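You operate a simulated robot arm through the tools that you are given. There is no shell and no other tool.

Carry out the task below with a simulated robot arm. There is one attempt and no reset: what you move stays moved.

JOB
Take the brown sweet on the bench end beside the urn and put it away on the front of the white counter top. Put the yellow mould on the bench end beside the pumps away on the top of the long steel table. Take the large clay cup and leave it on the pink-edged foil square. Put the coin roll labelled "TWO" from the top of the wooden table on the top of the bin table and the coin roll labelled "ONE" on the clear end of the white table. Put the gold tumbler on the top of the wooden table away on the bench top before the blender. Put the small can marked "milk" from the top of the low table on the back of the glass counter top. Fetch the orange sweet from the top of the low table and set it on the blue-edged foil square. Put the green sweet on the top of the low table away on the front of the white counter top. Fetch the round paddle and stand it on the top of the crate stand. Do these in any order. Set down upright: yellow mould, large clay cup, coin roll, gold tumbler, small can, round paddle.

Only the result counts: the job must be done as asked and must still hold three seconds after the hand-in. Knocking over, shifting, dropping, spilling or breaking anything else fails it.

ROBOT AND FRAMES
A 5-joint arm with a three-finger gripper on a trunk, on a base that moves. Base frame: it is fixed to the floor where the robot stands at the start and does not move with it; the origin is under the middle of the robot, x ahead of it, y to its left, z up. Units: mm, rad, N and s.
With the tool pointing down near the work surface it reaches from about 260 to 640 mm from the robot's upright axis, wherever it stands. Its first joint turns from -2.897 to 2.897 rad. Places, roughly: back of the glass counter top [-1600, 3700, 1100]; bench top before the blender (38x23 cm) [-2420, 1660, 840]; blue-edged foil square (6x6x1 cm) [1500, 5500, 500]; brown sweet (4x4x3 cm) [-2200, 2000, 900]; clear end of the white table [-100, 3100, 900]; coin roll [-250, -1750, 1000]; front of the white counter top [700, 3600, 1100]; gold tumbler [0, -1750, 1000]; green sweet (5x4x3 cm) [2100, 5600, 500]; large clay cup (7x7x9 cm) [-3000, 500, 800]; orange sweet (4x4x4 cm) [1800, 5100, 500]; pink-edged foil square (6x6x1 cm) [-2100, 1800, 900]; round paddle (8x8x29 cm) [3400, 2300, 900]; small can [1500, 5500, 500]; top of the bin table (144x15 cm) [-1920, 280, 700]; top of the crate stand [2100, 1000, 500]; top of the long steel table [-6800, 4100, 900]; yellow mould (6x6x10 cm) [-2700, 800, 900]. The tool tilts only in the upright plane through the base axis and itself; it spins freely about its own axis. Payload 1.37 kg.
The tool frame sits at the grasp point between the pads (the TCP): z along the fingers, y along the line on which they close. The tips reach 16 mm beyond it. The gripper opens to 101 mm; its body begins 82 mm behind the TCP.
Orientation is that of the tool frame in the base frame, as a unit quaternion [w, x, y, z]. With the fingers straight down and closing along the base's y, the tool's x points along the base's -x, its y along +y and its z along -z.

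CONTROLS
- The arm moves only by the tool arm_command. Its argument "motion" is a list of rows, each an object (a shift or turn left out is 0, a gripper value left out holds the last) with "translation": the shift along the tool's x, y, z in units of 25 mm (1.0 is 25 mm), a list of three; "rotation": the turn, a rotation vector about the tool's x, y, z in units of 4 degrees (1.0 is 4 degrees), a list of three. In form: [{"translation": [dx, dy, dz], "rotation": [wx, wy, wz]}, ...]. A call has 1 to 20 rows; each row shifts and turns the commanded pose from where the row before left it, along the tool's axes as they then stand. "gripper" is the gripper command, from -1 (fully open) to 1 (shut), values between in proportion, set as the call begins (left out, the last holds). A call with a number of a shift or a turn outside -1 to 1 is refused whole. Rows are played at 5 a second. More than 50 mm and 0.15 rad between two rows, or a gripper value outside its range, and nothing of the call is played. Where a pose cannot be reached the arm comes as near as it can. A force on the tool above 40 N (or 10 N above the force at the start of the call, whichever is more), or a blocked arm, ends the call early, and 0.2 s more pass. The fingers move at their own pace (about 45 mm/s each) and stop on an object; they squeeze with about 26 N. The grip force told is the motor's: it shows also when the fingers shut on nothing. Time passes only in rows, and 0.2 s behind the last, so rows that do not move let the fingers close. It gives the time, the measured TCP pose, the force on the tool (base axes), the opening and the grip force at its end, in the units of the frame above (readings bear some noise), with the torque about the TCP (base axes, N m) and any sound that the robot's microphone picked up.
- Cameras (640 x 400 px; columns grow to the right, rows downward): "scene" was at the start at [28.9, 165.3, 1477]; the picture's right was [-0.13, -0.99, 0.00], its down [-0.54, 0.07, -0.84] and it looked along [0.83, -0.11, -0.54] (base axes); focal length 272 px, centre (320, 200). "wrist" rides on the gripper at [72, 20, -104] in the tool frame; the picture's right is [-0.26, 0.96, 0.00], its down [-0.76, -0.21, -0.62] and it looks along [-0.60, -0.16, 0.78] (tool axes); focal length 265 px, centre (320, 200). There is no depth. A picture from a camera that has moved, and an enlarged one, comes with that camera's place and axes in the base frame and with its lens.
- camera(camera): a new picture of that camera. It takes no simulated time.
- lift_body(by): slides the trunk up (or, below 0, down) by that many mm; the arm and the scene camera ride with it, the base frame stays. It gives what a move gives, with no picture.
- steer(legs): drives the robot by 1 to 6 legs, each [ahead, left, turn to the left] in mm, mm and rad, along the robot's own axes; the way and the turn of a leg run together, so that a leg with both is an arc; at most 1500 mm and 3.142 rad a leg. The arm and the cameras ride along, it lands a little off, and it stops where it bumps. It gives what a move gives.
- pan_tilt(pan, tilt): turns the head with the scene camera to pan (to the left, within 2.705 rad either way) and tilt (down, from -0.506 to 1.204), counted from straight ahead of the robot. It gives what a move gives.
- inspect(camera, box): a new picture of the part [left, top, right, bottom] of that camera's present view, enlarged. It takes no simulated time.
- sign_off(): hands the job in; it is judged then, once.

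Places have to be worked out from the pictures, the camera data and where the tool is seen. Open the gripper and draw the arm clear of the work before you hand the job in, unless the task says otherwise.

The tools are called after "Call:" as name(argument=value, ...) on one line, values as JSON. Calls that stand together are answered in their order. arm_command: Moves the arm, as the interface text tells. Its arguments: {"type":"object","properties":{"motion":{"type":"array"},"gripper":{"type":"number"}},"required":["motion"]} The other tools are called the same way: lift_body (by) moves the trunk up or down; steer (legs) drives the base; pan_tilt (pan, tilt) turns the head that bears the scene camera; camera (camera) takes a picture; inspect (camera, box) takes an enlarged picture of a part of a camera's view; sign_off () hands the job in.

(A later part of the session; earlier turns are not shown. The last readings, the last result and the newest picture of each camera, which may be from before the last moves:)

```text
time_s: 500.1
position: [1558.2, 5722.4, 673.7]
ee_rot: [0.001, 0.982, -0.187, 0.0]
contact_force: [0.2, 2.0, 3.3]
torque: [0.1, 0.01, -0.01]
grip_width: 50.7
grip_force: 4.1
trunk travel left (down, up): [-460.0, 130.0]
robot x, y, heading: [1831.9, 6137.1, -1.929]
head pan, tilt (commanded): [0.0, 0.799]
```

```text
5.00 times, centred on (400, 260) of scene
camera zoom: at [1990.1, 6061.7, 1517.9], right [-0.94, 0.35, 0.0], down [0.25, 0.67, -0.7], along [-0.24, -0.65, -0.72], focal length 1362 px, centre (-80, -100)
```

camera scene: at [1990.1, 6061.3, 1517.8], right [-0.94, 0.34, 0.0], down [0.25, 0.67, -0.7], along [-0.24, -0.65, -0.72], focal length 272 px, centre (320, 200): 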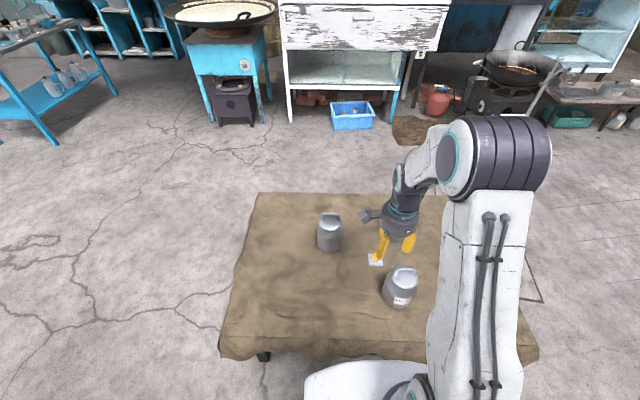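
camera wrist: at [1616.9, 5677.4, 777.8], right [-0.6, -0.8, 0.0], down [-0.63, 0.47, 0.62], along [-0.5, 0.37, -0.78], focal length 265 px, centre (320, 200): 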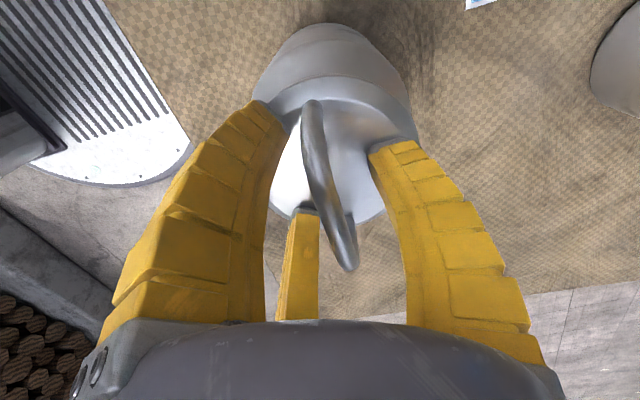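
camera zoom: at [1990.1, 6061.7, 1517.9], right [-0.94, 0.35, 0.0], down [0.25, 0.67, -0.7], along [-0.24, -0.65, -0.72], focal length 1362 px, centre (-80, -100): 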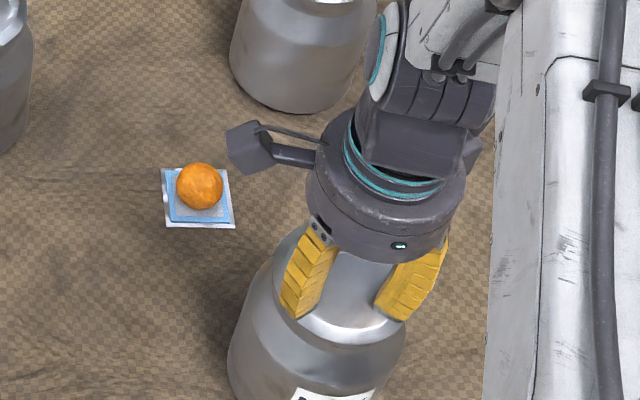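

The bar is between the thumb and the other two fingers. Closing fully.

Call:
arm_command(motion=[{"translation": [0, 0, 0]}, {"translation": [0, 0, 0]}, {"translation": [0, 0, 0]}, {"translation": [0, 0, 0]}], gripper=1)

Call:
camera(camera="wrist")

Call:
inspect(camera="scene", box=[350, 220, 450, 300])

```text
time_s: 501.1
position: [1557.5, 5722.9, 674.1]
ee_rot: [0.0, 0.982, -0.187, 0.0]
contact_force: [0.0, 0.5, -0.6]
torque: [-0.03, -0.02, -0.01]
grip_width: 0.0
grip_force: 25.9
trunk travel left (down, up): [-460.0, 130.0]
robot x, y, heading: [1834.7, 6139.9, -1.921]
head pan, tilt (commanded): [0.0, 0.799]
```

```text
taken
camera wrist: at [1617.1, 5677.3, 777.4], right [-0.6, -0.8, 0.0], down [-0.63, 0.47, 0.62], along [-0.5, 0.37, -0.78], focal length 265 px, centre (320, 200)
```

wrist: 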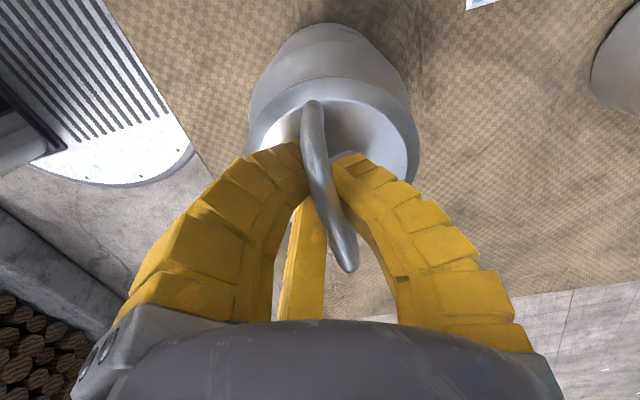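

```text
5.00 times, centred on (400, 260) of scene
camera zoom: at [1990.0, 6061.4, 1517.9], right [-0.94, 0.35, 0.0], down [0.25, 0.67, -0.7], along [-0.24, -0.65, -0.72], focal length 1362 px, centre (-80, -100)
```

zoom: 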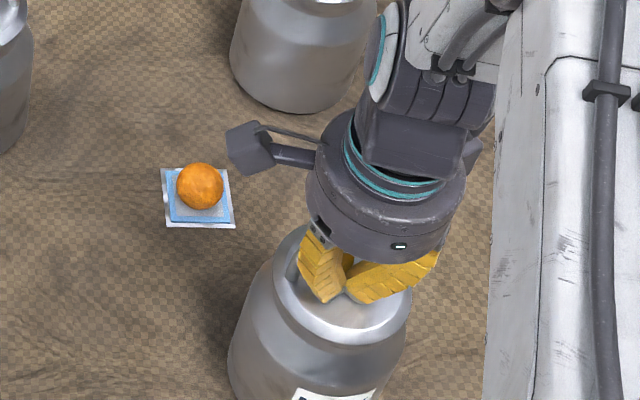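

The fingertips closed under the bar (width 0), so the handle is hooked inside the closed fingers — a secure cage. I'll lift slowly and watch the load.

Call:
arm_command(motion=[{"translation": [0, 0, -0.2]}, {"translation": [0, 0, -0.2]}, {"translation": [0, 0, -0.2]}, {"translation": [0, 0, -0.2]}, {"translation": [0, 0, -0.2]}, {"translation": [0, 0, -0.2]}])

Call:
camera(camera="wrist")

Call:
inspect(camera="scene", box=[350, 210, 450, 310])

```text
time_s: 502.5
position: [1557.4, 5723.4, 701.9]
ee_rot: [0.0, 0.982, -0.187, -0.001]
contact_force: [0.6, 0.5, -9.9]
torque: [0.01, -0.06, -0.01]
grip_width: 5.9
grip_force: 26.0
trunk travel left (down, up): [-460.0, 130.0]
robot x, y, heading: [1831.1, 6139.5, -1.924]
head pan, tilt (commanded): [0.0, 0.799]
```

```text
taken
camera wrist: at [1617.0, 5677.4, 805.9], right [-0.6, -0.8, 0.0], down [-0.63, 0.47, 0.62], along [-0.5, 0.37, -0.78], focal length 265 px, centre (320, 200)
```

wrist: 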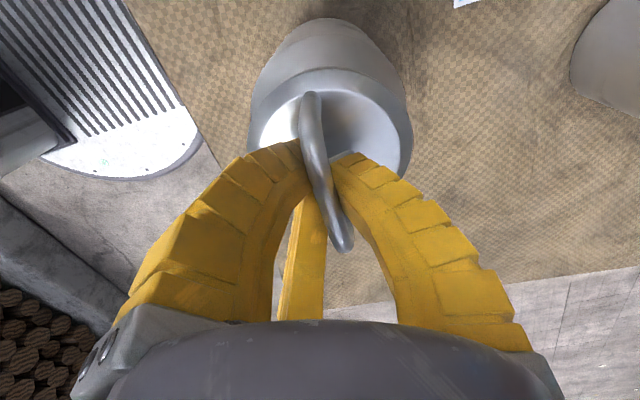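

```text
4.00 times, centred on (400, 260) of scene
camera zoom: at [1989.5, 6060.6, 1517.8], right [-0.94, 0.34, 0.0], down [0.25, 0.67, -0.7], along [-0.24, -0.65, -0.72], focal length 1090 px, centre (0, -40)
```

zoom: 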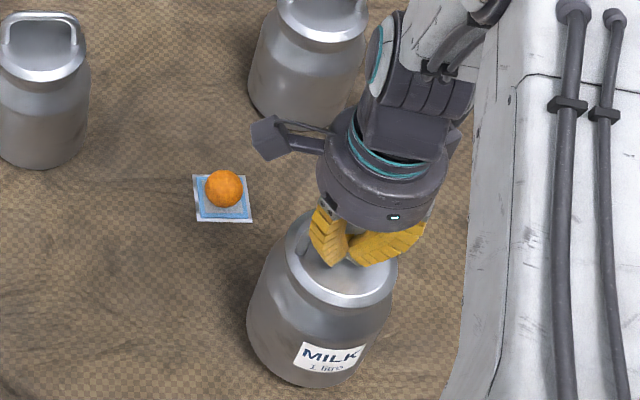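

Load is ≈10 N with the bar wedged just above the fingertips. Lifting another 10 mm in small steps to see whether it holds.

Call:
arm_command(motion=[{"translation": [0, 0, -0.15]}, {"translation": [0, 0, -0.15]}, {"translation": [0, 0, 0]}])

Call:
arm_command(motion=[{"translation": [0, 0, -0.15]}, {"translation": [0, 0, 0]}])

Call:
inspect(camera="scene", box=[350, 210, 450, 310])

```text
time_s: 503.3
position: [1556.3, 5722.8, 709.0]
ee_rot: [0.0, 0.982, -0.187, 0.0]
contact_force: [0.8, 0.3, -10.5]
torque: [0.06, -0.03, 0.0]
grip_width: 5.8
grip_force: 25.8
trunk travel left (down, up): [-460.0, 130.0]
robot x, y, heading: [1834.4, 6138.6, -1.919]
head pan, tilt (commanded): [0.0, 0.799]
```

```text
time_s: 503.9
position: [1556.5, 5723.8, 714.1]
ee_rot: [0.0, 0.982, -0.187, 0.001]
contact_force: [-0.8, 0.2, -11.2]
torque: [0.05, -0.05, -0.04]
grip_width: 6.2
grip_force: 26.3
trunk travel left (down, up): [-460.0, 130.0]
robot x, y, heading: [1832.3, 6139.2, -1.921]
head pan, tilt (commanded): [0.0, 0.799]
```

```text
4.00 times, centred on (400, 260) of scene
camera zoom: at [1989.5, 6060.5, 1517.8], right [-0.94, 0.35, 0.0], down [0.25, 0.67, -0.7], along [-0.24, -0.65, -0.72], focal length 1090 px, centre (0, -40)
```

zoom: 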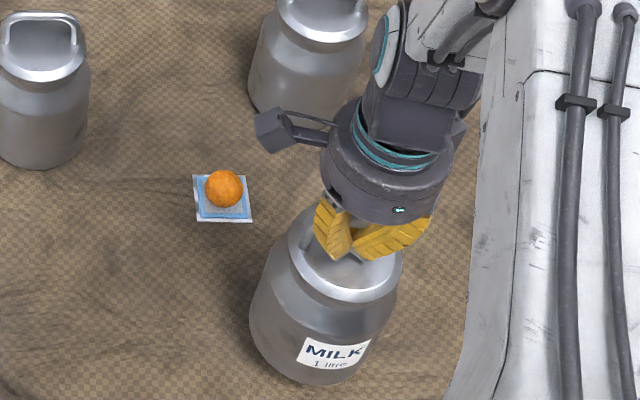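

The can hangs steadily (≈10.5 N, width ≈6). I'll raise it with the trunk and arm, then back away north from the table.

Call:
lift_body(by=130)

Call:
arm_command(motion=[{"translation": [0, 0, -0.5]}, {"translation": [0, 0, -0.6]}, {"translation": [0, 0, -0.6]}, {"translation": [0, 0, -0.6]}, {"translation": [0, 0, -0.6]}, {"translation": [0, 0, -0.5]}])

Call:
camera(camera="scene")

Call:
camera(camera="wrist")

```text
time_s: 505.5
position: [1557.0, 5723.6, 844.2]
ee_rot: [-0.001, 0.982, -0.186, 0.0]
contact_force: [0.9, 0.0, -10.5]
torque: [0.02, -0.04, -0.01]
grip_width: 6.2
grip_force: 25.8
trunk travel left (down, up): [-590.0, 0.0]
robot x, y, heading: [1834.6, 6140.3, -1.924]
head pan, tilt (commanded): [0.0, 0.799]
```

```text
time_s: 506.9
position: [1557.9, 5724.7, 930.1]
ee_rot: [0.0, 0.982, -0.186, 0.001]
contact_force: [-0.5, 0.1, -11.3]
torque: [0.07, -0.05, 0.0]
grip_width: 6.0
grip_force: 26.4
trunk travel left (down, up): [-590.0, 0.0]
robot x, y, heading: [1829.4, 6139.8, -1.922]
head pan, tilt (commanded): [0.0, 0.799]
```

```text
taken
camera scene: at [1989.6, 6060.7, 1647.8], right [-0.94, 0.34, 0.0], down [0.25, 0.67, -0.7], along [-0.24, -0.65, -0.72], focal length 272 px, centre (320, 200)
```

scene: 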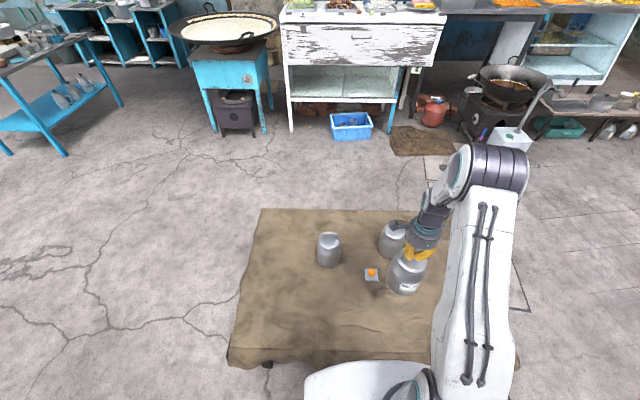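

```text
taken
camera wrist: at [1617.4, 5678.7, 1033.1], right [-0.6, -0.8, 0.0], down [-0.63, 0.47, 0.62], along [-0.5, 0.37, -0.78], focal length 265 px, centre (320, 200)
```

wrist: 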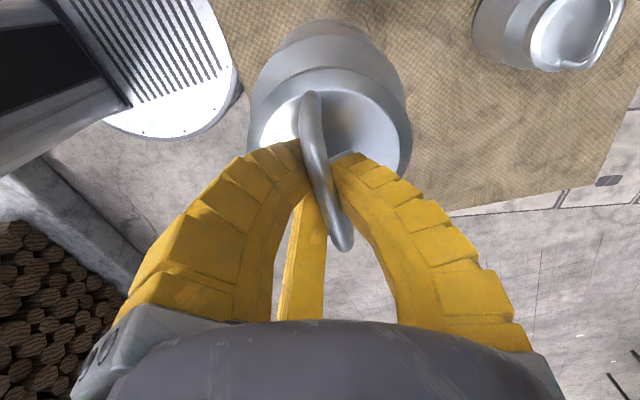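

The can is secure. I'll back off and take the east route toward the vendor side, stopping to look on the way.

Call:
steer(legs=[[-250, 0, 0], [0, 1080, 0], [1400, 0, 0]])

Call:
pan_tilt(pan=0.2, tilt=0.5)

Call:
camera(camera="scene")

Call:
camera(camera="wrist")

```text
time_s: 520.4
position: [2182.9, 4272.4, 929.2]
ee_rot: [0.0, 0.984, -0.18, 0.0]
contact_force: [0.3, -0.2, -11.4]
torque: [0.09, -0.05, 0.02]
grip_width: 6.0
grip_force: 25.9
trunk travel left (down, up): [-590.0, 0.0]
robot x, y, heading: [2452.6, 4692.4, -1.91]
head pan, tilt (commanded): [0.0, 0.799]
```

```text
time_s: 521.2
position: [2183.1, 4272.0, 928.0]
ee_rot: [-0.001, 0.984, -0.181, 0.0]
contact_force: [-0.9, 0.6, -10.4]
torque: [0.03, -0.04, 0.0]
grip_width: 5.9
grip_force: 26.3
trunk travel left (down, up): [-590.0, 0.0]
robot x, y, heading: [2453.2, 4694.4, -1.909]
head pan, tilt (commanded): [0.201, 0.499]
```

```text
taken
camera scene: at [2625.4, 4600.0, 1673.7], right [-0.99, 0.14, 0.0], down [0.07, 0.48, -0.88], along [-0.12, -0.87, -0.48], focal length 272 px, centre (320, 200)
```

scene: 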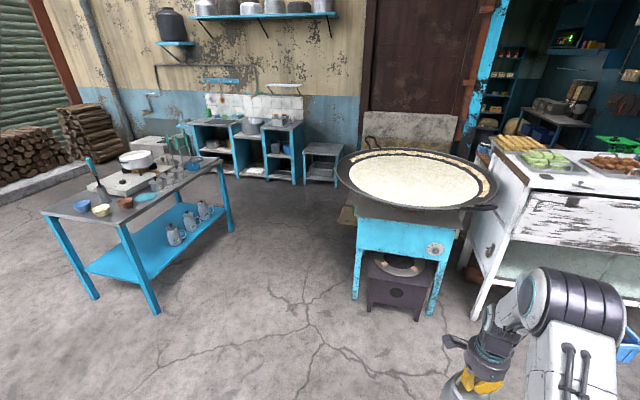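

```text
taken
camera wrist: at [2244.3, 4227.3, 1032.6], right [-0.59, -0.81, 0.0], down [-0.63, 0.46, 0.62], along [-0.5, 0.37, -0.78], focal length 265 px, centre (320, 200)
```

wrist: 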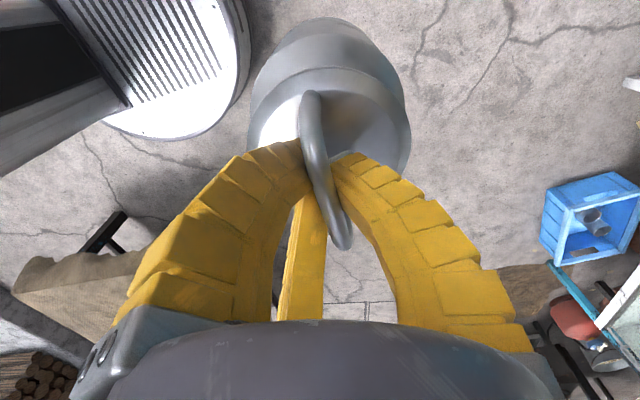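

The passage between the griddle and the tea table is ~950 mm wide; the small grey stand by the wall is the crate stand. I'll drive through with the can.

Call:
steer(legs=[[720, 425, 0], [720, 425, 0], [1050, 60, 0]])

Call:
pan_tilt(pan=0.1, tilt=0.5)

Call:
camera(camera="scene")

Call:
pan_tilt(pan=-1.2, tilt=0.45)

Call:
camera(camera="scene")

Call:
pan_tilt(pan=1.6, tilt=0.5)

Call:
camera(camera="scene")

```text
time_s: 534.6
position: [2245.8, 1623.6, 928.3]
ee_rot: [-0.001, 0.985, -0.172, 0.0]
contact_force: [-0.5, -0.9, -11.4]
torque: [0.05, -0.05, 0.03]
grip_width: 6.1
grip_force: 26.1
trunk travel left (down, up): [-590.0, 0.0]
robot x, y, heading: [2508.1, 2046.6, -1.891]
head pan, tilt (commanded): [0.201, 0.499]
```

```text
time_s: 535.3
position: [2245.6, 1624.5, 928.9]
ee_rot: [-0.001, 0.985, -0.172, 0.0]
contact_force: [0.1, -0.2, -10.9]
torque: [0.07, -0.05, 0.03]
grip_width: 6.1
grip_force: 26.4
trunk travel left (down, up): [-590.0, 0.0]
robot x, y, heading: [2509.3, 2045.7, -1.891]
head pan, tilt (commanded): [0.099, 0.499]
```

```text
taken
camera scene: at [2671.9, 1960.7, 1673.8], right [-0.98, 0.22, 0.0], down [0.11, 0.47, -0.88], along [-0.19, -0.86, -0.48], focal length 272 px, centre (320, 200)
```

scene: 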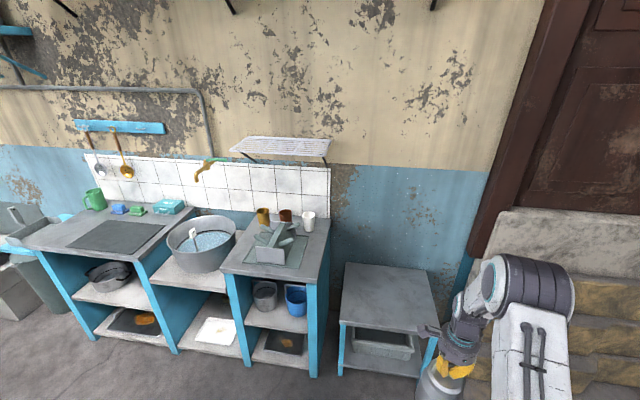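

```text
time_s: 536.8
position: [2244.2, 1624.4, 929.6]
ee_rot: [-0.001, 0.985, -0.171, 0.0]
contact_force: [-0.2, 0.3, -11.4]
torque: [0.0, -0.02, -0.01]
grip_width: 6.1
grip_force: 25.8
trunk travel left (down, up): [-590.0, 0.0]
robot x, y, heading: [2508.7, 2047.4, -1.896]
head pan, tilt (commanded): [-1.201, 0.45]
```

```text
taken
camera scene: at [2600.1, 2044.9, 1678.3], right [-0.05, 1.0, 0.0], down [0.44, 0.02, -0.9], along [-0.9, -0.04, -0.44], focal length 272 px, centre (320, 200)
```

scene: 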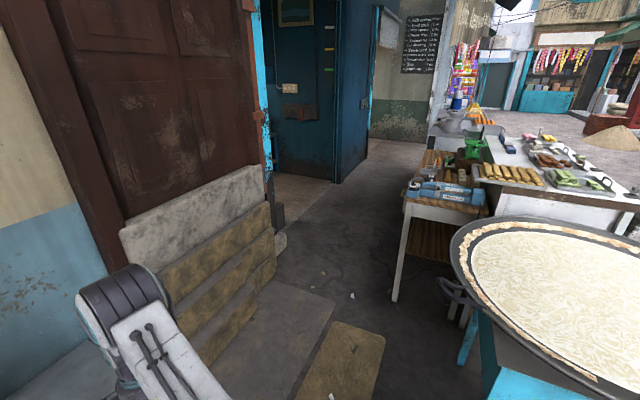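

```text
time_s: 539.2
position: [2244.7, 1624.7, 928.5]
ee_rot: [-0.001, 0.985, -0.171, 0.001]
contact_force: [-1.1, -0.2, -11.5]
torque: [0.03, -0.03, -0.02]
grip_width: 6.3
grip_force: 26.4
trunk travel left (down, up): [-590.0, 0.0]
robot x, y, heading: [2508.5, 2043.8, -1.894]
head pan, tilt (commanded): [1.6, 0.499]
```

```text
taken
camera scene: at [2779.0, 2023.2, 1673.9], right [-0.29, -0.96, 0.0], down [-0.46, 0.14, -0.88], along [0.84, -0.25, -0.48], focal length 272 px, centre (320, 200)
```

scene: 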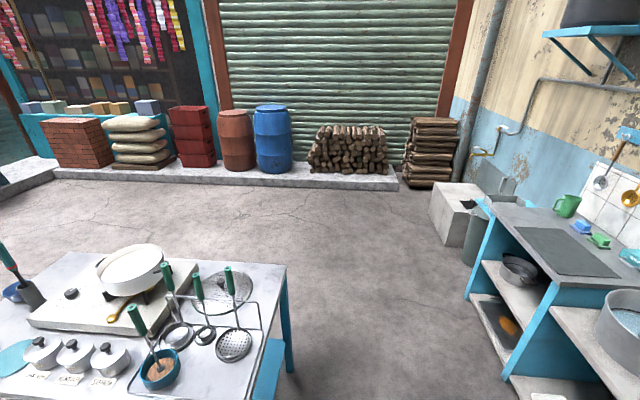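

Useful view: the utensils with green handles stand at the tea table's near end. Zooming in to identify the round paddle, and on the crate stand.

Call:
inspect(camera="scene", box=[100, 240, 300, 400])

Call:
pan_tilt(pan=0.1, tilt=0.6)

Call:
inspect(camera="scene", box=[310, 200, 490, 360])

```text
2.50 times, centred on (200, 320) of scene
camera zoom: at [2779.0, 2023.2, 1673.9], right [-0.29, -0.96, 0.0], down [-0.46, 0.14, -0.88], along [0.84, -0.25, -0.48], focal length 681 px, centre (620, -100)
```

zoom: 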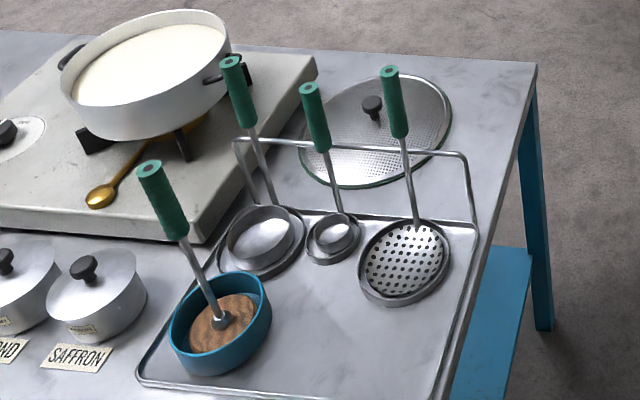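

```text
time_s: 540.9
position: [2245.4, 1622.9, 929.6]
ee_rot: [-0.001, 0.985, -0.172, 0.001]
contact_force: [0.6, -0.7, -10.7]
torque: [0.01, -0.04, 0.02]
grip_width: 6.1
grip_force: 25.3
trunk travel left (down, up): [-590.0, 0.0]
robot x, y, heading: [2509.8, 2048.5, -1.893]
head pan, tilt (commanded): [0.099, 0.6]
```

```text
2.50 times, centred on (400, 280) of scene
camera zoom: at [2672.4, 1963.2, 1664.7], right [-0.98, 0.22, 0.0], down [0.12, 0.55, -0.82], along [-0.18, -0.8, -0.57], focal length 681 px, centre (120, 0)
```

zoom: 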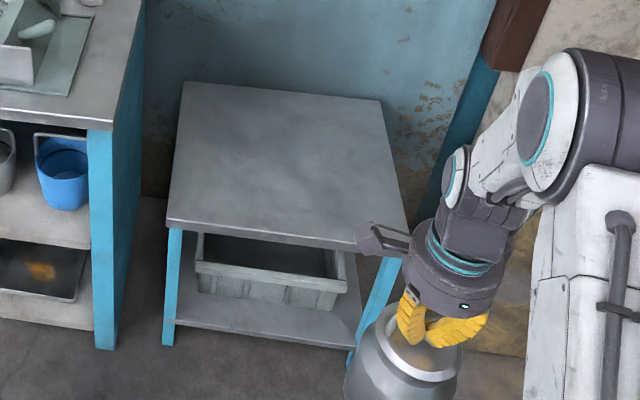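

The round paddle is the one with the brown disc standing in the teal dish at ≈(3319,2317) — for later. Now I'll turn west with the can and drive along the vendor side.

Call:
steer(legs=[[0, 0, -1.4]])

Call:
pan_tilt(pan=0.0, tilt=0.55)

Call:
camera(camera="scene")

```text
time_s: 544.6
position: [2041.3, 2225.1, 927.9]
ee_rot: [0.001, -0.649, 0.761, -0.001]
contact_force: [-0.1, -0.1, -10.2]
torque: [-0.03, -0.04, -0.02]
grip_width: 5.8
grip_force: 26.0
trunk travel left (down, up): [-590.0, 0.0]
robot x, y, heading: [2507.1, 2046.4, 3.005]
head pan, tilt (commanded): [0.099, 0.6]
```

```text
time_s: 545.3
position: [2042.5, 2224.6, 929.8]
ee_rot: [0.0, -0.649, 0.761, -0.001]
contact_force: [1.1, 0.5, -10.8]
torque: [-0.02, -0.07, -0.01]
grip_width: 5.9
grip_force: 25.4
trunk travel left (down, up): [-590.0, 0.0]
robot x, y, heading: [2503.6, 2047.3, 3.006]
head pan, tilt (commanded): [0.0, 0.55]
```

```text
taken
camera scene: at [2452.9, 1879.5, 1669.2], right [0.13, 0.99, 0.0], down [0.52, -0.07, -0.85], along [-0.84, 0.11, -0.52], focal length 272 px, centre (320, 200)
```

scene: 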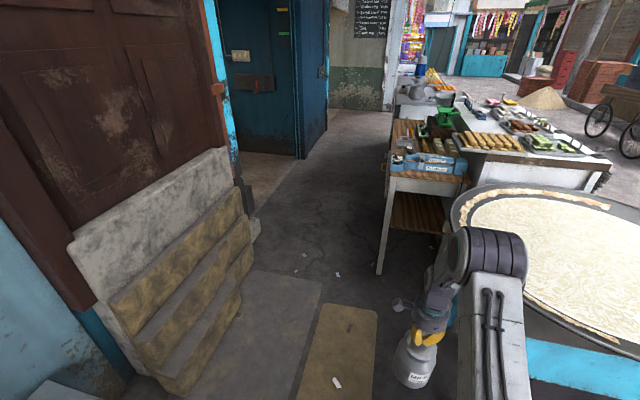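

The corridor is open. Driving west in two legs along its middle.

Call:
steer(legs=[[1400, 180, 0], [1400, 0, 0]])

Call:
pan_tilt(pan=-0.5, tilt=0.5)

Call:
camera(camera="scene")

```text
time_s: 558.9
position: [-742.7, 2503.8, 929.6]
ee_rot: [0.001, -0.631, 0.776, -0.001]
contact_force: [-1.0, -0.7, -10.7]
torque: [-0.01, -0.09, -0.02]
grip_width: 5.9
grip_force: 26.0
trunk travel left (down, up): [-590.0, 0.0]
robot x, y, heading: [-285.2, 2302.5, 2.96]
head pan, tilt (commanded): [0.0, 0.55]
```

```text
time_s: 559.9
position: [-743.1, 2503.7, 928.6]
ee_rot: [0.0, -0.631, 0.776, 0.0]
contact_force: [-0.1, 1.4, -11.7]
torque: [0.01, -0.05, 0.02]
grip_width: 5.9
grip_force: 26.5
trunk travel left (down, up): [-590.0, 0.0]
robot x, y, heading: [-285.9, 2300.4, 2.961]
head pan, tilt (commanded): [-0.499, 0.499]
```

```text
taken
camera scene: at [-330.2, 2179.6, 1673.8], right [0.63, 0.78, 0.0], down [0.37, -0.3, -0.88], along [-0.68, 0.55, -0.48], focal length 272 px, centre (320, 200)
```

scene: 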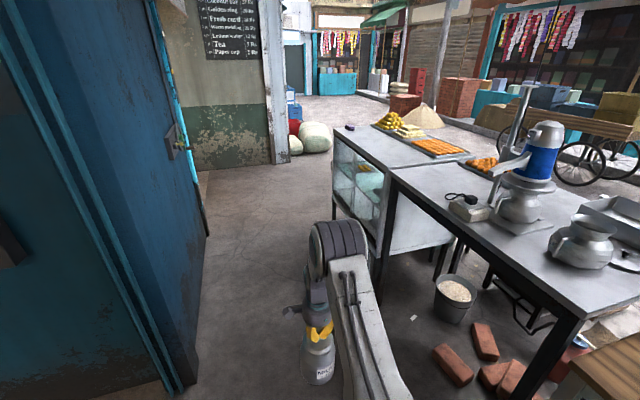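

The glass counter's vendor-side top is clear; target ≈(-1546,3634), approach heading ≈1.2. I'll drive to a spot with turning room, turn there, and then raise the can.

Call:
steer(legs=[[1250, -120, 0], [0, 0, -1.5]])

Call:
arm_command(motion=[{"translation": [0, 0, -0.8]}, {"translation": [0, 0, -0.8]}, {"translation": [0, 0, -0.8]}, {"translation": [0, 0, -0.8]}, {"translation": [0, 0, -0.8]}, {"translation": [0, 0, -0.8]}, {"translation": [0, 0, -0.8]}, {"translation": [0, 0, -0.8]}, {"translation": [0, 0, -0.8]}, {"translation": [0, 0, -0.8]}, {"translation": [0, 0, -0.8]}, {"translation": [0, 0, -0.8]}, {"translation": [0, 0, -0.8]}, {"translation": [0, 0, -0.8]}, {"translation": [0, 0, -0.8]}, {"translation": [0, 0, -0.8]}])

Call:
pan_tilt(pan=-0.1, tilt=0.4)

Call:
camera(camera="scene")

```text
time_s: 570.1
position: [-1315.0, 3097.8, 928.2]
ee_rot: [0.0, 0.099, 0.995, -0.001]
contact_force: [-0.3, 0.0, -10.7]
torque: [-0.1, 0.04, -0.01]
grip_width: 6.1
grip_force: 25.6
trunk travel left (down, up): [-590.0, 0.0]
robot x, y, heading: [-1513.6, 2642.3, 1.399]
head pan, tilt (commanded): [-0.499, 0.499]
```

```text
time_s: 573.5
position: [-1314.7, 3096.9, 1249.2]
ee_rot: [-0.001, 0.098, 0.995, -0.001]
contact_force: [0.1, -0.4, -11.6]
torque: [-0.04, 0.03, -0.02]
grip_width: 6.2
grip_force: 26.0
trunk travel left (down, up): [-590.0, 0.0]
robot x, y, heading: [-1515.4, 2642.9, 1.397]
head pan, tilt (commanded): [-0.499, 0.499]
```

```text
time_s: 574.4
position: [-1313.5, 3096.7, 1249.9]
ee_rot: [0.0, 0.098, 0.995, -0.001]
contact_force: [-0.6, -1.1, -11.0]
torque: [-0.03, 0.01, 0.0]
grip_width: 6.1
grip_force: 26.0
trunk travel left (down, up): [-590.0, 0.0]
robot x, y, heading: [-1513.4, 2636.4, 1.4]
head pan, tilt (commanded): [-0.099, 0.4]
```

```text
taken
camera scene: at [-1667.8, 2703.1, 1682.9], right [0.96, -0.27, 0.0], down [-0.1, -0.38, -0.92], along [0.25, 0.89, -0.39], focal length 272 px, centre (320, 200)
```

scene: 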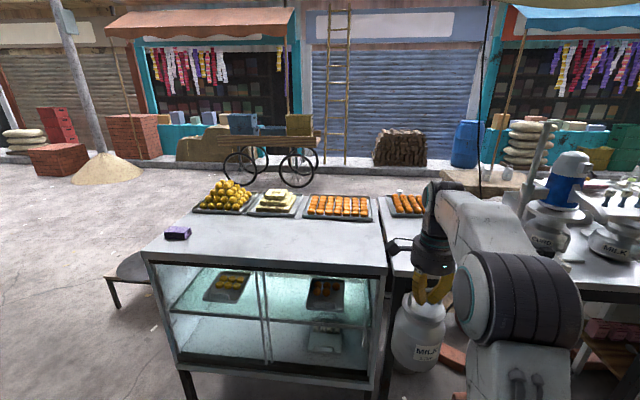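

The counter's back area is clear; target ≈(-1615,3673). Raising the can further (bottom must clear z≈1105), then approaching.

Call:
arm_command(motion=[{"translation": [0, 0, -0.8]}, {"translation": [0, 0, -0.8]}, {"translation": [0, 0, -0.8]}, {"translation": [0, 0, -0.8]}, {"translation": [0, 0, -0.5]}])

Call:
steer(legs=[[200, 390, 0]])

Call:
pan_tilt(pan=-0.1, tilt=0.45)

Call:
camera(camera="scene")

Call:
camera(camera="wrist")

```text
time_s: 575.5
position: [-1315.2, 3100.1, 1341.0]
ee_rot: [0.0, 0.097, 0.995, -0.001]
contact_force: [-0.2, 0.6, -11.3]
torque: [-0.07, 0.04, 0.0]
grip_width: 6.0
grip_force: 26.4
trunk travel left (down, up): [-590.0, 0.0]
robot x, y, heading: [-1509.8, 2641.8, 1.4]
head pan, tilt (commanded): [-0.099, 0.4]
```

```text
time_s: 578.2
position: [-1661.8, 3362.6, 1339.1]
ee_rot: [0.0, 0.101, 0.995, -0.001]
contact_force: [-0.7, -0.2, -11.5]
torque: [-0.06, 0.0, -0.03]
grip_width: 6.1
grip_force: 26.0
trunk travel left (down, up): [-590.0, 0.0]
robot x, y, heading: [-1860.8, 2903.4, 1.393]
head pan, tilt (commanded): [-0.099, 0.4]
```

```text
time_s: 578.9
position: [-1661.1, 3363.1, 1342.0]
ee_rot: [0.001, 0.1, 0.995, -0.001]
contact_force: [1.5, -0.1, -11.4]
torque: [-0.07, 0.01, 0.02]
grip_width: 5.7
grip_force: 25.9
trunk travel left (down, up): [-590.0, 0.0]
robot x, y, heading: [-1859.0, 2905.0, 1.392]
head pan, tilt (commanded): [-0.099, 0.45]
```

```text
taken
camera scene: at [-2016.6, 2967.9, 1678.3], right [0.96, -0.27, 0.0], down [-0.12, -0.42, -0.9], along [0.25, 0.87, -0.44], focal length 272 px, centre (320, 200)
```

scene: 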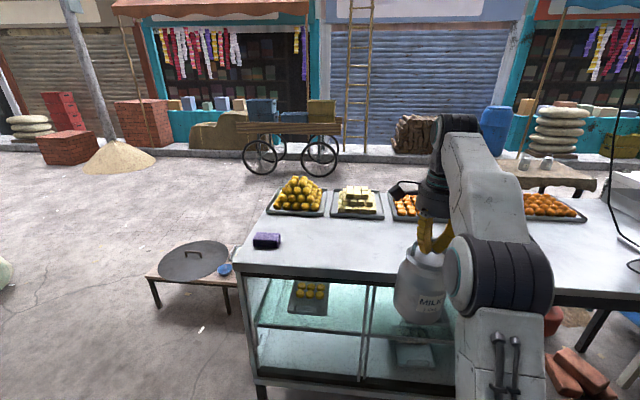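

```text
taken
camera wrist: at [-1727.7, 3396.5, 1444.1], right [0.45, 0.89, 0.0], down [0.7, -0.35, 0.62], along [0.55, -0.28, -0.78], focal length 265 px, centre (320, 200)
```

wrist: 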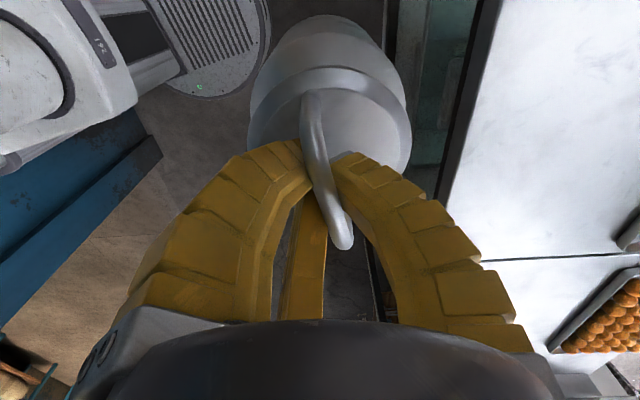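

The can's bottom is at ≈1160, well above the counter top. Driving forward 298 mm to bring it over the middle of the back area.

Call:
steer(legs=[[150, 0, 0], [145, 0, 0]])

Call:
camera(camera="scene")

Call:
camera(camera="wrist")

```text
time_s: 581.2
position: [-1607.0, 3656.3, 1339.6]
ee_rot: [0.0, 0.101, 0.995, -0.002]
contact_force: [-0.2, -0.1, -11.3]
torque: [-0.03, 0.03, -0.02]
grip_width: 6.2
grip_force: 25.8
trunk travel left (down, up): [-590.0, 0.0]
robot x, y, heading: [-1807.5, 3200.1, 1.391]
head pan, tilt (commanded): [-0.099, 0.45]
```

```text
taken
camera scene: at [-1963.2, 3262.3, 1678.2], right [0.96, -0.28, 0.0], down [-0.12, -0.42, -0.9], along [0.25, 0.86, -0.44], focal length 272 px, centre (320, 200)
```

scene: 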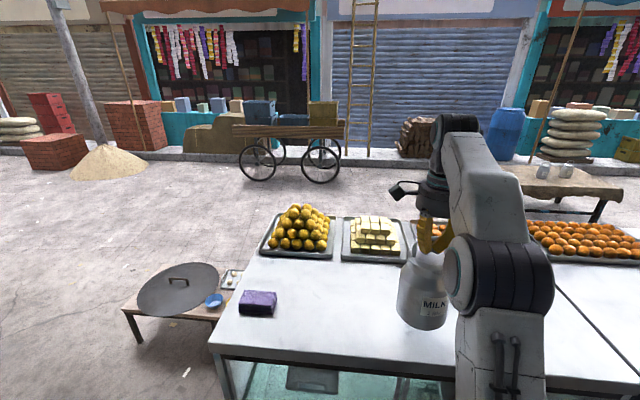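

```text
taken
camera wrist: at [-1673.4, 3690.0, 1443.9], right [0.45, 0.89, 0.0], down [0.7, -0.35, 0.62], along [0.55, -0.28, -0.78], focal length 265 px, centre (320, 200)
```

wrist: 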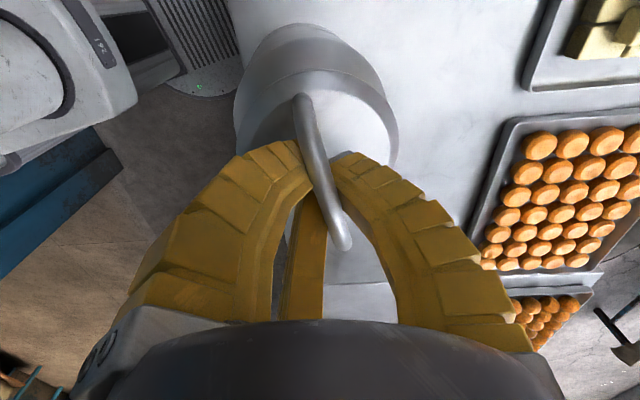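

Over the clear back area. Lowering gently; I'll watch the load drop from −11 N when the can stands.

Call:
arm_command(motion=[{"translation": [0, 0, 0.4]}, {"translation": [0, 0, 0.4]}, {"translation": [0, 0, 0.4]}, {"translation": [0, 0, 0.2]}, {"translation": [0, 0, 0]}])

Call:
arm_command(motion=[{"translation": [0, 0, 0.15]}, {"translation": [0, 0, 0.15]}, {"translation": [0, 0, 0]}])

Call:
arm_command(motion=[{"translation": [0, 0, 0.15]}, {"translation": [0, 0, 0]}])

Call:
camera(camera="scene")

```text
time_s: 582.4
position: [-1607.0, 3654.6, 1305.8]
ee_rot: [0.0, 0.101, 0.995, -0.002]
contact_force: [0.3, -0.3, -10.8]
torque: [-0.05, 0.01, -0.05]
grip_width: 6.0
grip_force: 26.0
trunk travel left (down, up): [-590.0, 0.0]
robot x, y, heading: [-1809.3, 3200.4, 1.391]
head pan, tilt (commanded): [-0.099, 0.45]
```

```text
time_s: 583.2
position: [-1607.6, 3654.6, 1297.4]
ee_rot: [0.0, 0.101, 0.995, -0.002]
contact_force: [0.3, 0.3, -11.6]
torque: [-0.06, 0.02, 0.03]
grip_width: 5.9
grip_force: 26.1
trunk travel left (down, up): [-590.0, 0.0]
robot x, y, heading: [-1805.7, 3201.9, 1.394]
head pan, tilt (commanded): [-0.099, 0.45]
```

```text
time_s: 583.8
position: [-1607.3, 3654.2, 1294.0]
ee_rot: [-0.001, 0.101, 0.995, -0.002]
contact_force: [-1.1, -0.6, -11.0]
torque: [-0.05, 0.0, -0.02]
grip_width: 6.1
grip_force: 26.1
trunk travel left (down, up): [-590.0, 0.0]
robot x, y, heading: [-1809.2, 3195.5, 1.388]
head pan, tilt (commanded): [-0.099, 0.45]
```

```text
taken
camera scene: at [-1963.4, 3261.1, 1678.3], right [0.96, -0.28, 0.0], down [-0.12, -0.42, -0.9], along [0.25, 0.87, -0.44], focal length 272 px, centre (320, 200)
```

scene: 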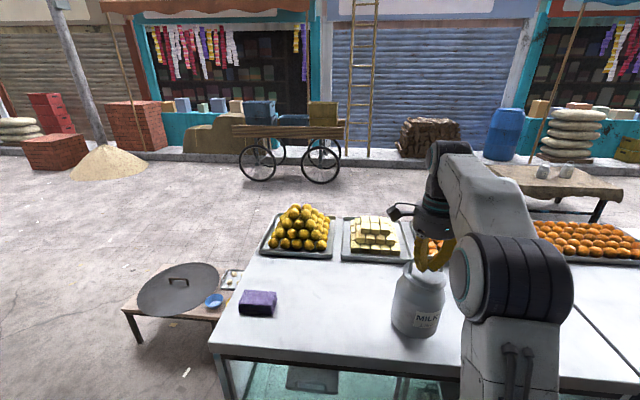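

Still hanging. Continuing to creep down.

Call:
arm_command(motion=[{"translation": [0, 0, 0.12]}, {"translation": [0, 0, 0.12]}, {"translation": [0, 0, 0]}])

Call:
arm_command(motion=[{"translation": [0, 0, 0.12]}, {"translation": [0, 0, 0]}])

Call:
arm_command(motion=[{"translation": [0, 0, 0.12]}, {"translation": [0, 0, 0]}])

Call:
arm_command(motion=[{"translation": [0, 0, 0.12]}, {"translation": [0, 0, 0]}])

```text
time_s: 584.6
position: [-1607.7, 3654.9, 1287.7]
ee_rot: [0.0, 0.101, 0.995, -0.002]
contact_force: [1.4, 0.3, -10.3]
torque: [-0.04, 0.04, -0.01]
grip_width: 5.9
grip_force: 25.8
trunk travel left (down, up): [-590.0, 0.0]
robot x, y, heading: [-1807.3, 3196.2, 1.388]
head pan, tilt (commanded): [-0.099, 0.45]
```

```text
time_s: 585.2
position: [-1606.4, 3655.0, 1285.9]
ee_rot: [0.001, 0.1, 0.995, -0.003]
contact_force: [0.7, 0.4, -11.2]
torque: [-0.05, 0.06, -0.04]
grip_width: 5.9
grip_force: 26.3
trunk travel left (down, up): [-590.0, 0.0]
robot x, y, heading: [-1805.6, 3195.8, 1.392]
head pan, tilt (commanded): [-0.099, 0.45]
```

```text
time_s: 585.8
position: [-1607.2, 3654.9, 1283.2]
ee_rot: [-0.001, 0.101, 0.995, -0.002]
contact_force: [-0.3, 0.2, -11.3]
torque: [-0.04, 0.0, 0.03]
grip_width: 5.9
grip_force: 26.1
trunk travel left (down, up): [-590.0, 0.0]
robot x, y, heading: [-1803.8, 3196.9, 1.392]
head pan, tilt (commanded): [-0.099, 0.45]
```

```text
time_s: 586.4
position: [-1606.5, 3655.1, 1278.3]
ee_rot: [0.0, 0.101, 0.995, -0.002]
contact_force: [-0.6, 0.2, -10.0]
torque: [-0.07, 0.01, -0.01]
grip_width: 5.9
grip_force: 26.0
trunk travel left (down, up): [-590.0, 0.0]
robot x, y, heading: [-1808.6, 3196.2, 1.387]
head pan, tilt (commanded): [-0.099, 0.45]
```

Call:
arm_command(motion=[{"translation": [0, 0, 0.12]}, {"translation": [0, 0, 0]}])

Call:
arm_command(motion=[{"translation": [0, 0, 0.12]}, {"translation": [0, 0, 0]}])

Call:
arm_command(motion=[{"translation": [0, 0, 0.12]}, {"translation": [0, 0, 0]}])

Call:
arm_command(motion=[{"translation": [0, 0, 0.12]}, {"translation": [0, 0, 0]}])

Call:
arm_command(motion=[{"translation": [0, 0, 0.12]}, {"translation": [0, 0, 0]}])

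```text
time_s: 587.0
position: [-1608.1, 3654.7, 1277.2]
ee_rot: [0.001, 0.1, 0.995, -0.001]
contact_force: [-2.7, 1.2, 0.1]
torque: [-0.03, -0.11, 0.03]
grip_width: 6.0
grip_force: 26.1
trunk travel left (down, up): [-590.0, 0.0]
robot x, y, heading: [-1806.0, 3200.4, 1.389]
head pan, tilt (commanded): [-0.099, 0.45]
```

```text
time_s: 587.6
position: [-1607.4, 3655.1, 1273.1]
ee_rot: [0.0, 0.101, 0.995, -0.001]
contact_force: [-0.7, 1.9, 0.9]
torque: [-0.03, -0.01, -0.01]
grip_width: 0.1
grip_force: 26.0
trunk travel left (down, up): [-590.0, 0.0]
robot x, y, heading: [-1807.4, 3197.8, 1.392]
head pan, tilt (commanded): [-0.099, 0.45]
```

```text
time_s: 588.2
position: [-1605.8, 3655.3, 1270.5]
ee_rot: [-0.001, 0.101, 0.995, -0.002]
contact_force: [0.5, 0.9, -0.4]
torque: [-0.05, 0.0, 0.0]
grip_width: 0.0
grip_force: 25.8
trunk travel left (down, up): [-590.0, 0.0]
robot x, y, heading: [-1808.1, 3197.1, 1.389]
head pan, tilt (commanded): [-0.099, 0.45]
```

```text
time_s: 588.8
position: [-1607.0, 3654.8, 1265.9]
ee_rot: [-0.001, 0.101, 0.995, -0.002]
contact_force: [0.1, -0.2, -0.2]
torque: [0.0, 0.02, -0.03]
grip_width: 0.0
grip_force: 25.9
trunk travel left (down, up): [-590.0, 0.0]
robot x, y, heading: [-1805.2, 3199.6, 1.394]
head pan, tilt (commanded): [-0.099, 0.45]
```

```text
time_s: 589.4
position: [-1606.6, 3656.3, 1263.7]
ee_rot: [0.0, 0.101, 0.995, -0.001]
contact_force: [-0.1, 0.2, 0.1]
torque: [-0.03, 0.03, -0.01]
grip_width: 0.0
grip_force: 26.4
trunk travel left (down, up): [-590.0, 0.0]
robot x, y, heading: [-1805.8, 3200.1, 1.392]
head pan, tilt (commanded): [-0.099, 0.45]
```

The can stands on the counter (load gone, bar free). Raising 5 mm so the tips stay above the lid, then opening.

Call:
arm_command(motion=[{"translation": [0, 0, -0.2]}, {"translation": [0, 0, 0]}])

Call:
arm_command(motion=[{"translation": [0, 0, 0]}, {"translation": [0, 0, 0]}, {"translation": [0, 0, 0]}], gripper=0.1)

Call:
camera(camera="wrist")

```text
time_s: 590.0
position: [-1607.9, 3655.9, 1271.1]
ee_rot: [0.0, 0.101, 0.995, -0.001]
contact_force: [-0.3, 0.5, -0.2]
torque: [0.01, 0.03, 0.01]
grip_width: 0.0
grip_force: 25.4
trunk travel left (down, up): [-590.0, 0.0]
robot x, y, heading: [-1801.9, 3199.7, 1.39]
head pan, tilt (commanded): [-0.099, 0.45]
```

```text
time_s: 590.8
position: [-1607.1, 3655.9, 1270.5]
ee_rot: [-0.001, 0.102, 0.995, -0.001]
contact_force: [1.0, 0.2, -0.4]
torque: [-0.02, -0.01, -0.01]
grip_width: 49.1
grip_force: 3.3
trunk travel left (down, up): [-590.0, 0.0]
robot x, y, heading: [-1805.6, 3196.3, 1.389]
head pan, tilt (commanded): [-0.099, 0.45]
```

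```text
taken
camera wrist: at [-1674.2, 3688.6, 1374.1], right [0.45, 0.89, 0.0], down [0.7, -0.35, 0.62], along [0.55, -0.28, -0.78], focal length 265 px, centre (320, 200)
```

wrist: 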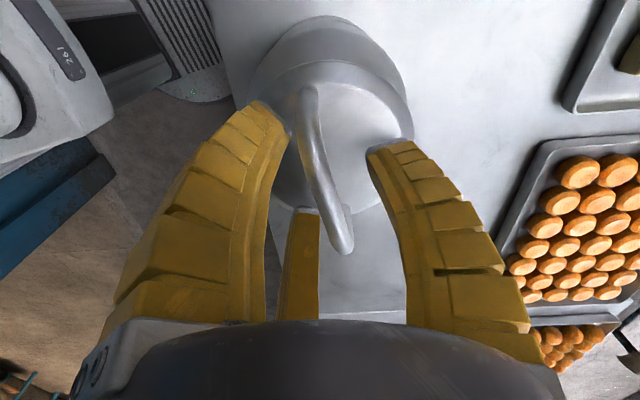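

Call:
arm_command(motion=[{"translation": [0, 0, 0]}, {"translation": [0, 0, 0]}, {"translation": [0, 0, -0.3]}, {"translation": [0, 0, -0.5]}, {"translation": [0, 0, -0.6]}, {"translation": [0, 0, -0.8]}, {"translation": [0, 0, -0.8]}], gripper=-0.6)

Call:
camera(camera="wrist")

Call:
steer(legs=[[-350, 0, 0]])

Call:
camera(camera="scene")

```text
time_s: 592.4
position: [-1608.1, 3654.8, 1345.6]
ee_rot: [0.0, 0.101, 0.995, -0.002]
contact_force: [0.6, 0.1, -0.4]
torque: [-0.01, -0.04, 0.01]
grip_width: 82.9
grip_force: 1.2
trunk travel left (down, up): [-590.0, 0.0]
robot x, y, heading: [-1809.2, 3199.1, 1.394]
head pan, tilt (commanded): [-0.099, 0.45]
```

```text
taken
camera wrist: at [-1674.5, 3687.9, 1448.9], right [0.45, 0.89, 0.0], down [0.7, -0.35, 0.62], along [0.55, -0.28, -0.78], focal length 265 px, centre (320, 200)
```

wrist: 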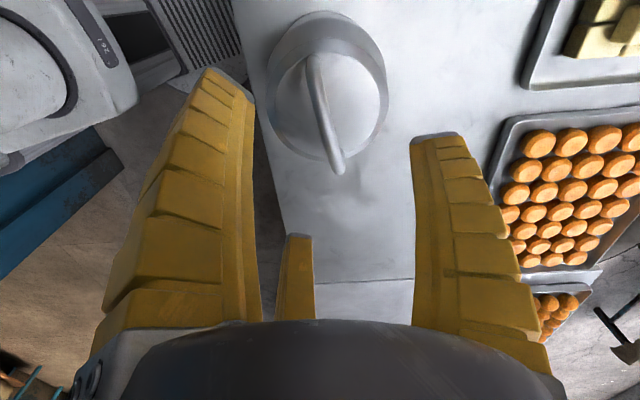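

```text
time_s: 594.7
position: [-1668.1, 3308.2, 1344.9]
ee_rot: [0.0, 0.104, 0.995, -0.001]
contact_force: [-0.3, -0.5, 0.4]
torque: [0.05, -0.04, 0.01]
grip_width: 82.9
grip_force: 1.5
trunk travel left (down, up): [-590.0, 0.0]
robot x, y, heading: [-1868.9, 2853.3, 1.384]
head pan, tilt (commanded): [-0.099, 0.45]
```

```text
taken
camera scene: at [-2027.1, 2915.0, 1678.3], right [0.96, -0.28, 0.0], down [-0.12, -0.42, -0.9], along [0.25, 0.86, -0.43], focal length 272 px, centre (320, 200)
```

scene: 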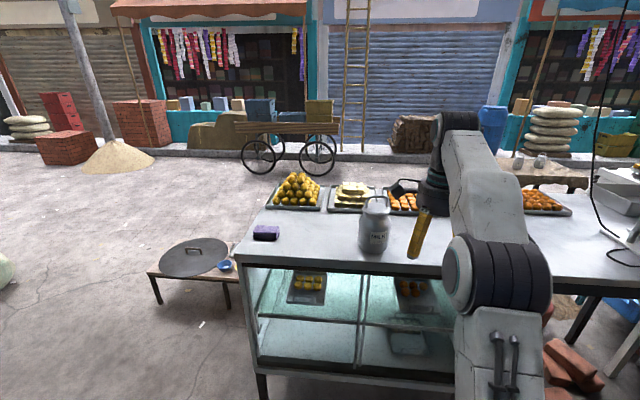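

MILK stands upright on the glass counter's back. Next: the round paddle. Turning east and driving along the vendor side.

Call:
steer(legs=[[-100, 0, 0], [0, 0, -1.68]])

Call:
pan_tilt(pan=0.0, tilt=0.5)

Call:
camera(camera="scene")

```text
time_s: 599.9
position: [-1462.1, 2499.4, 1344.6]
ee_rot: [0.001, 0.814, 0.58, -0.001]
contact_force: [-0.9, 0.9, 0.8]
torque: [-0.02, 0.02, 0.0]
grip_width: 82.7
grip_force: 1.5
trunk travel left (down, up): [-590.0, 0.0]
robot x, y, heading: [-1886.3, 2755.8, -0.312]
head pan, tilt (commanded): [-0.099, 0.45]
```

```text
time_s: 600.6
position: [-1460.7, 2499.3, 1345.7]
ee_rot: [0.0, 0.814, 0.581, -0.001]
contact_force: [0.4, -0.1, 0.5]
torque: [0.0, 0.01, 0.0]
grip_width: 82.7
grip_force: 1.5
trunk travel left (down, up): [-590.0, 0.0]
robot x, y, heading: [-1887.6, 2755.3, -0.311]
head pan, tilt (commanded): [0.0, 0.499]
```

```text
taken
camera scene: at [-1804.8, 2914.7, 1673.8], right [-0.3, -0.95, 0.0], down [-0.46, 0.15, -0.88], along [0.84, -0.27, -0.48], focal length 272 px, centre (320, 200)
```

scene: 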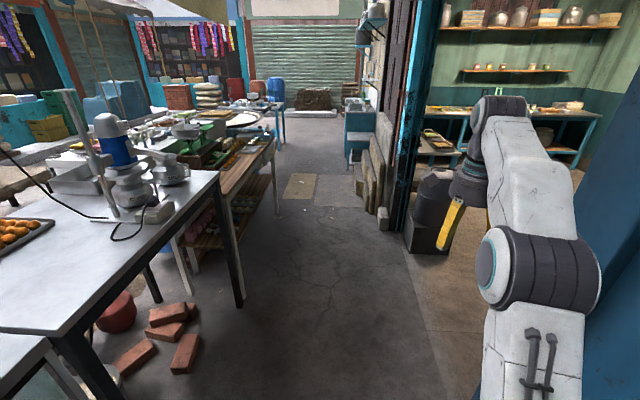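

Call:
steer(legs=[[1430, 77, 0], [1470, 134, 0], [1330, 410, 0]])

Call:
pan_tilt(pan=0.0, tilt=0.6)

Call:
camera(camera="scene")

```text
time_s: 621.3
position: [2762.3, 1674.2, 1344.8]
ee_rot: [-0.001, 0.834, 0.552, 0.0]
contact_force: [0.9, -0.5, 0.7]
torque: [0.0, 0.02, -0.01]
grip_width: 82.9
grip_force: 1.4
trunk travel left (down, up): [-590.0, 0.0]
robot x, y, heading: [2353.7, 1960.0, -0.38]
head pan, tilt (commanded): [0.0, 0.499]
```

```text
time_s: 622.0
position: [2761.8, 1674.1, 1345.2]
ee_rot: [-0.001, 0.834, 0.552, -0.001]
contact_force: [0.0, -0.5, -0.4]
torque: [0.03, -0.03, -0.06]
grip_width: 83.0
grip_force: 2.0
trunk travel left (down, up): [-590.0, 0.0]
robot x, y, heading: [2350.9, 1956.4, -0.377]
head pan, tilt (commanded): [0.0, 0.6]
```

```text
taken
camera scene: at [2445.6, 2112.7, 1664.8], right [-0.37, -0.93, 0.0], down [-0.52, 0.21, -0.83], along [0.77, -0.3, -0.56], focal length 272 px, centre (320, 200)
```

scene: 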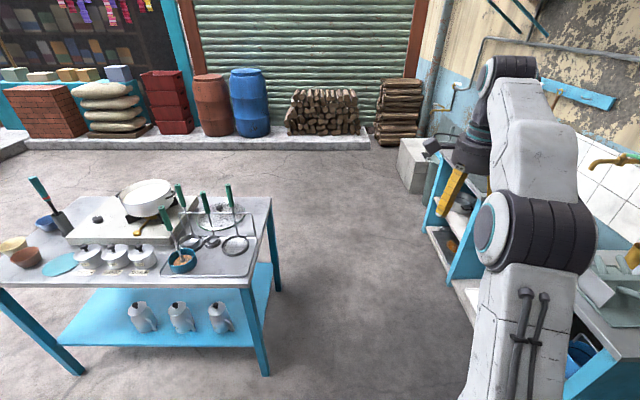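

The tea table's west side faces me squarely. Zooming in on the paddle and its neighbours.

Call:
inspect(camera="scene", box=[130, 170, 280, 300])

```text
3.08 times, centred on (205, 235) of scene
camera zoom: at [2445.6, 2112.7, 1664.8], right [-0.37, -0.93, 0.0], down [-0.52, 0.21, -0.83], along [0.77, -0.3, -0.56], focal length 838 px, centre (674, 92)
```

zoom: 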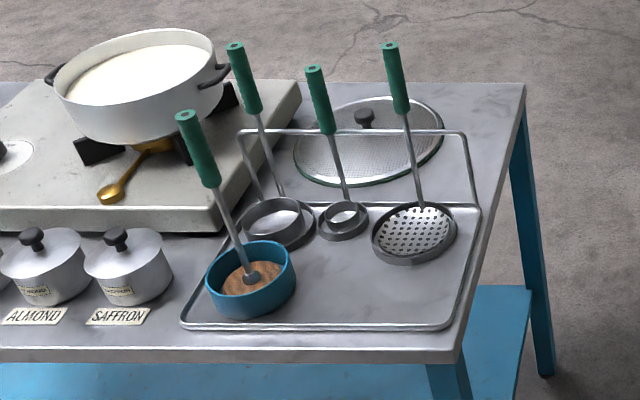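

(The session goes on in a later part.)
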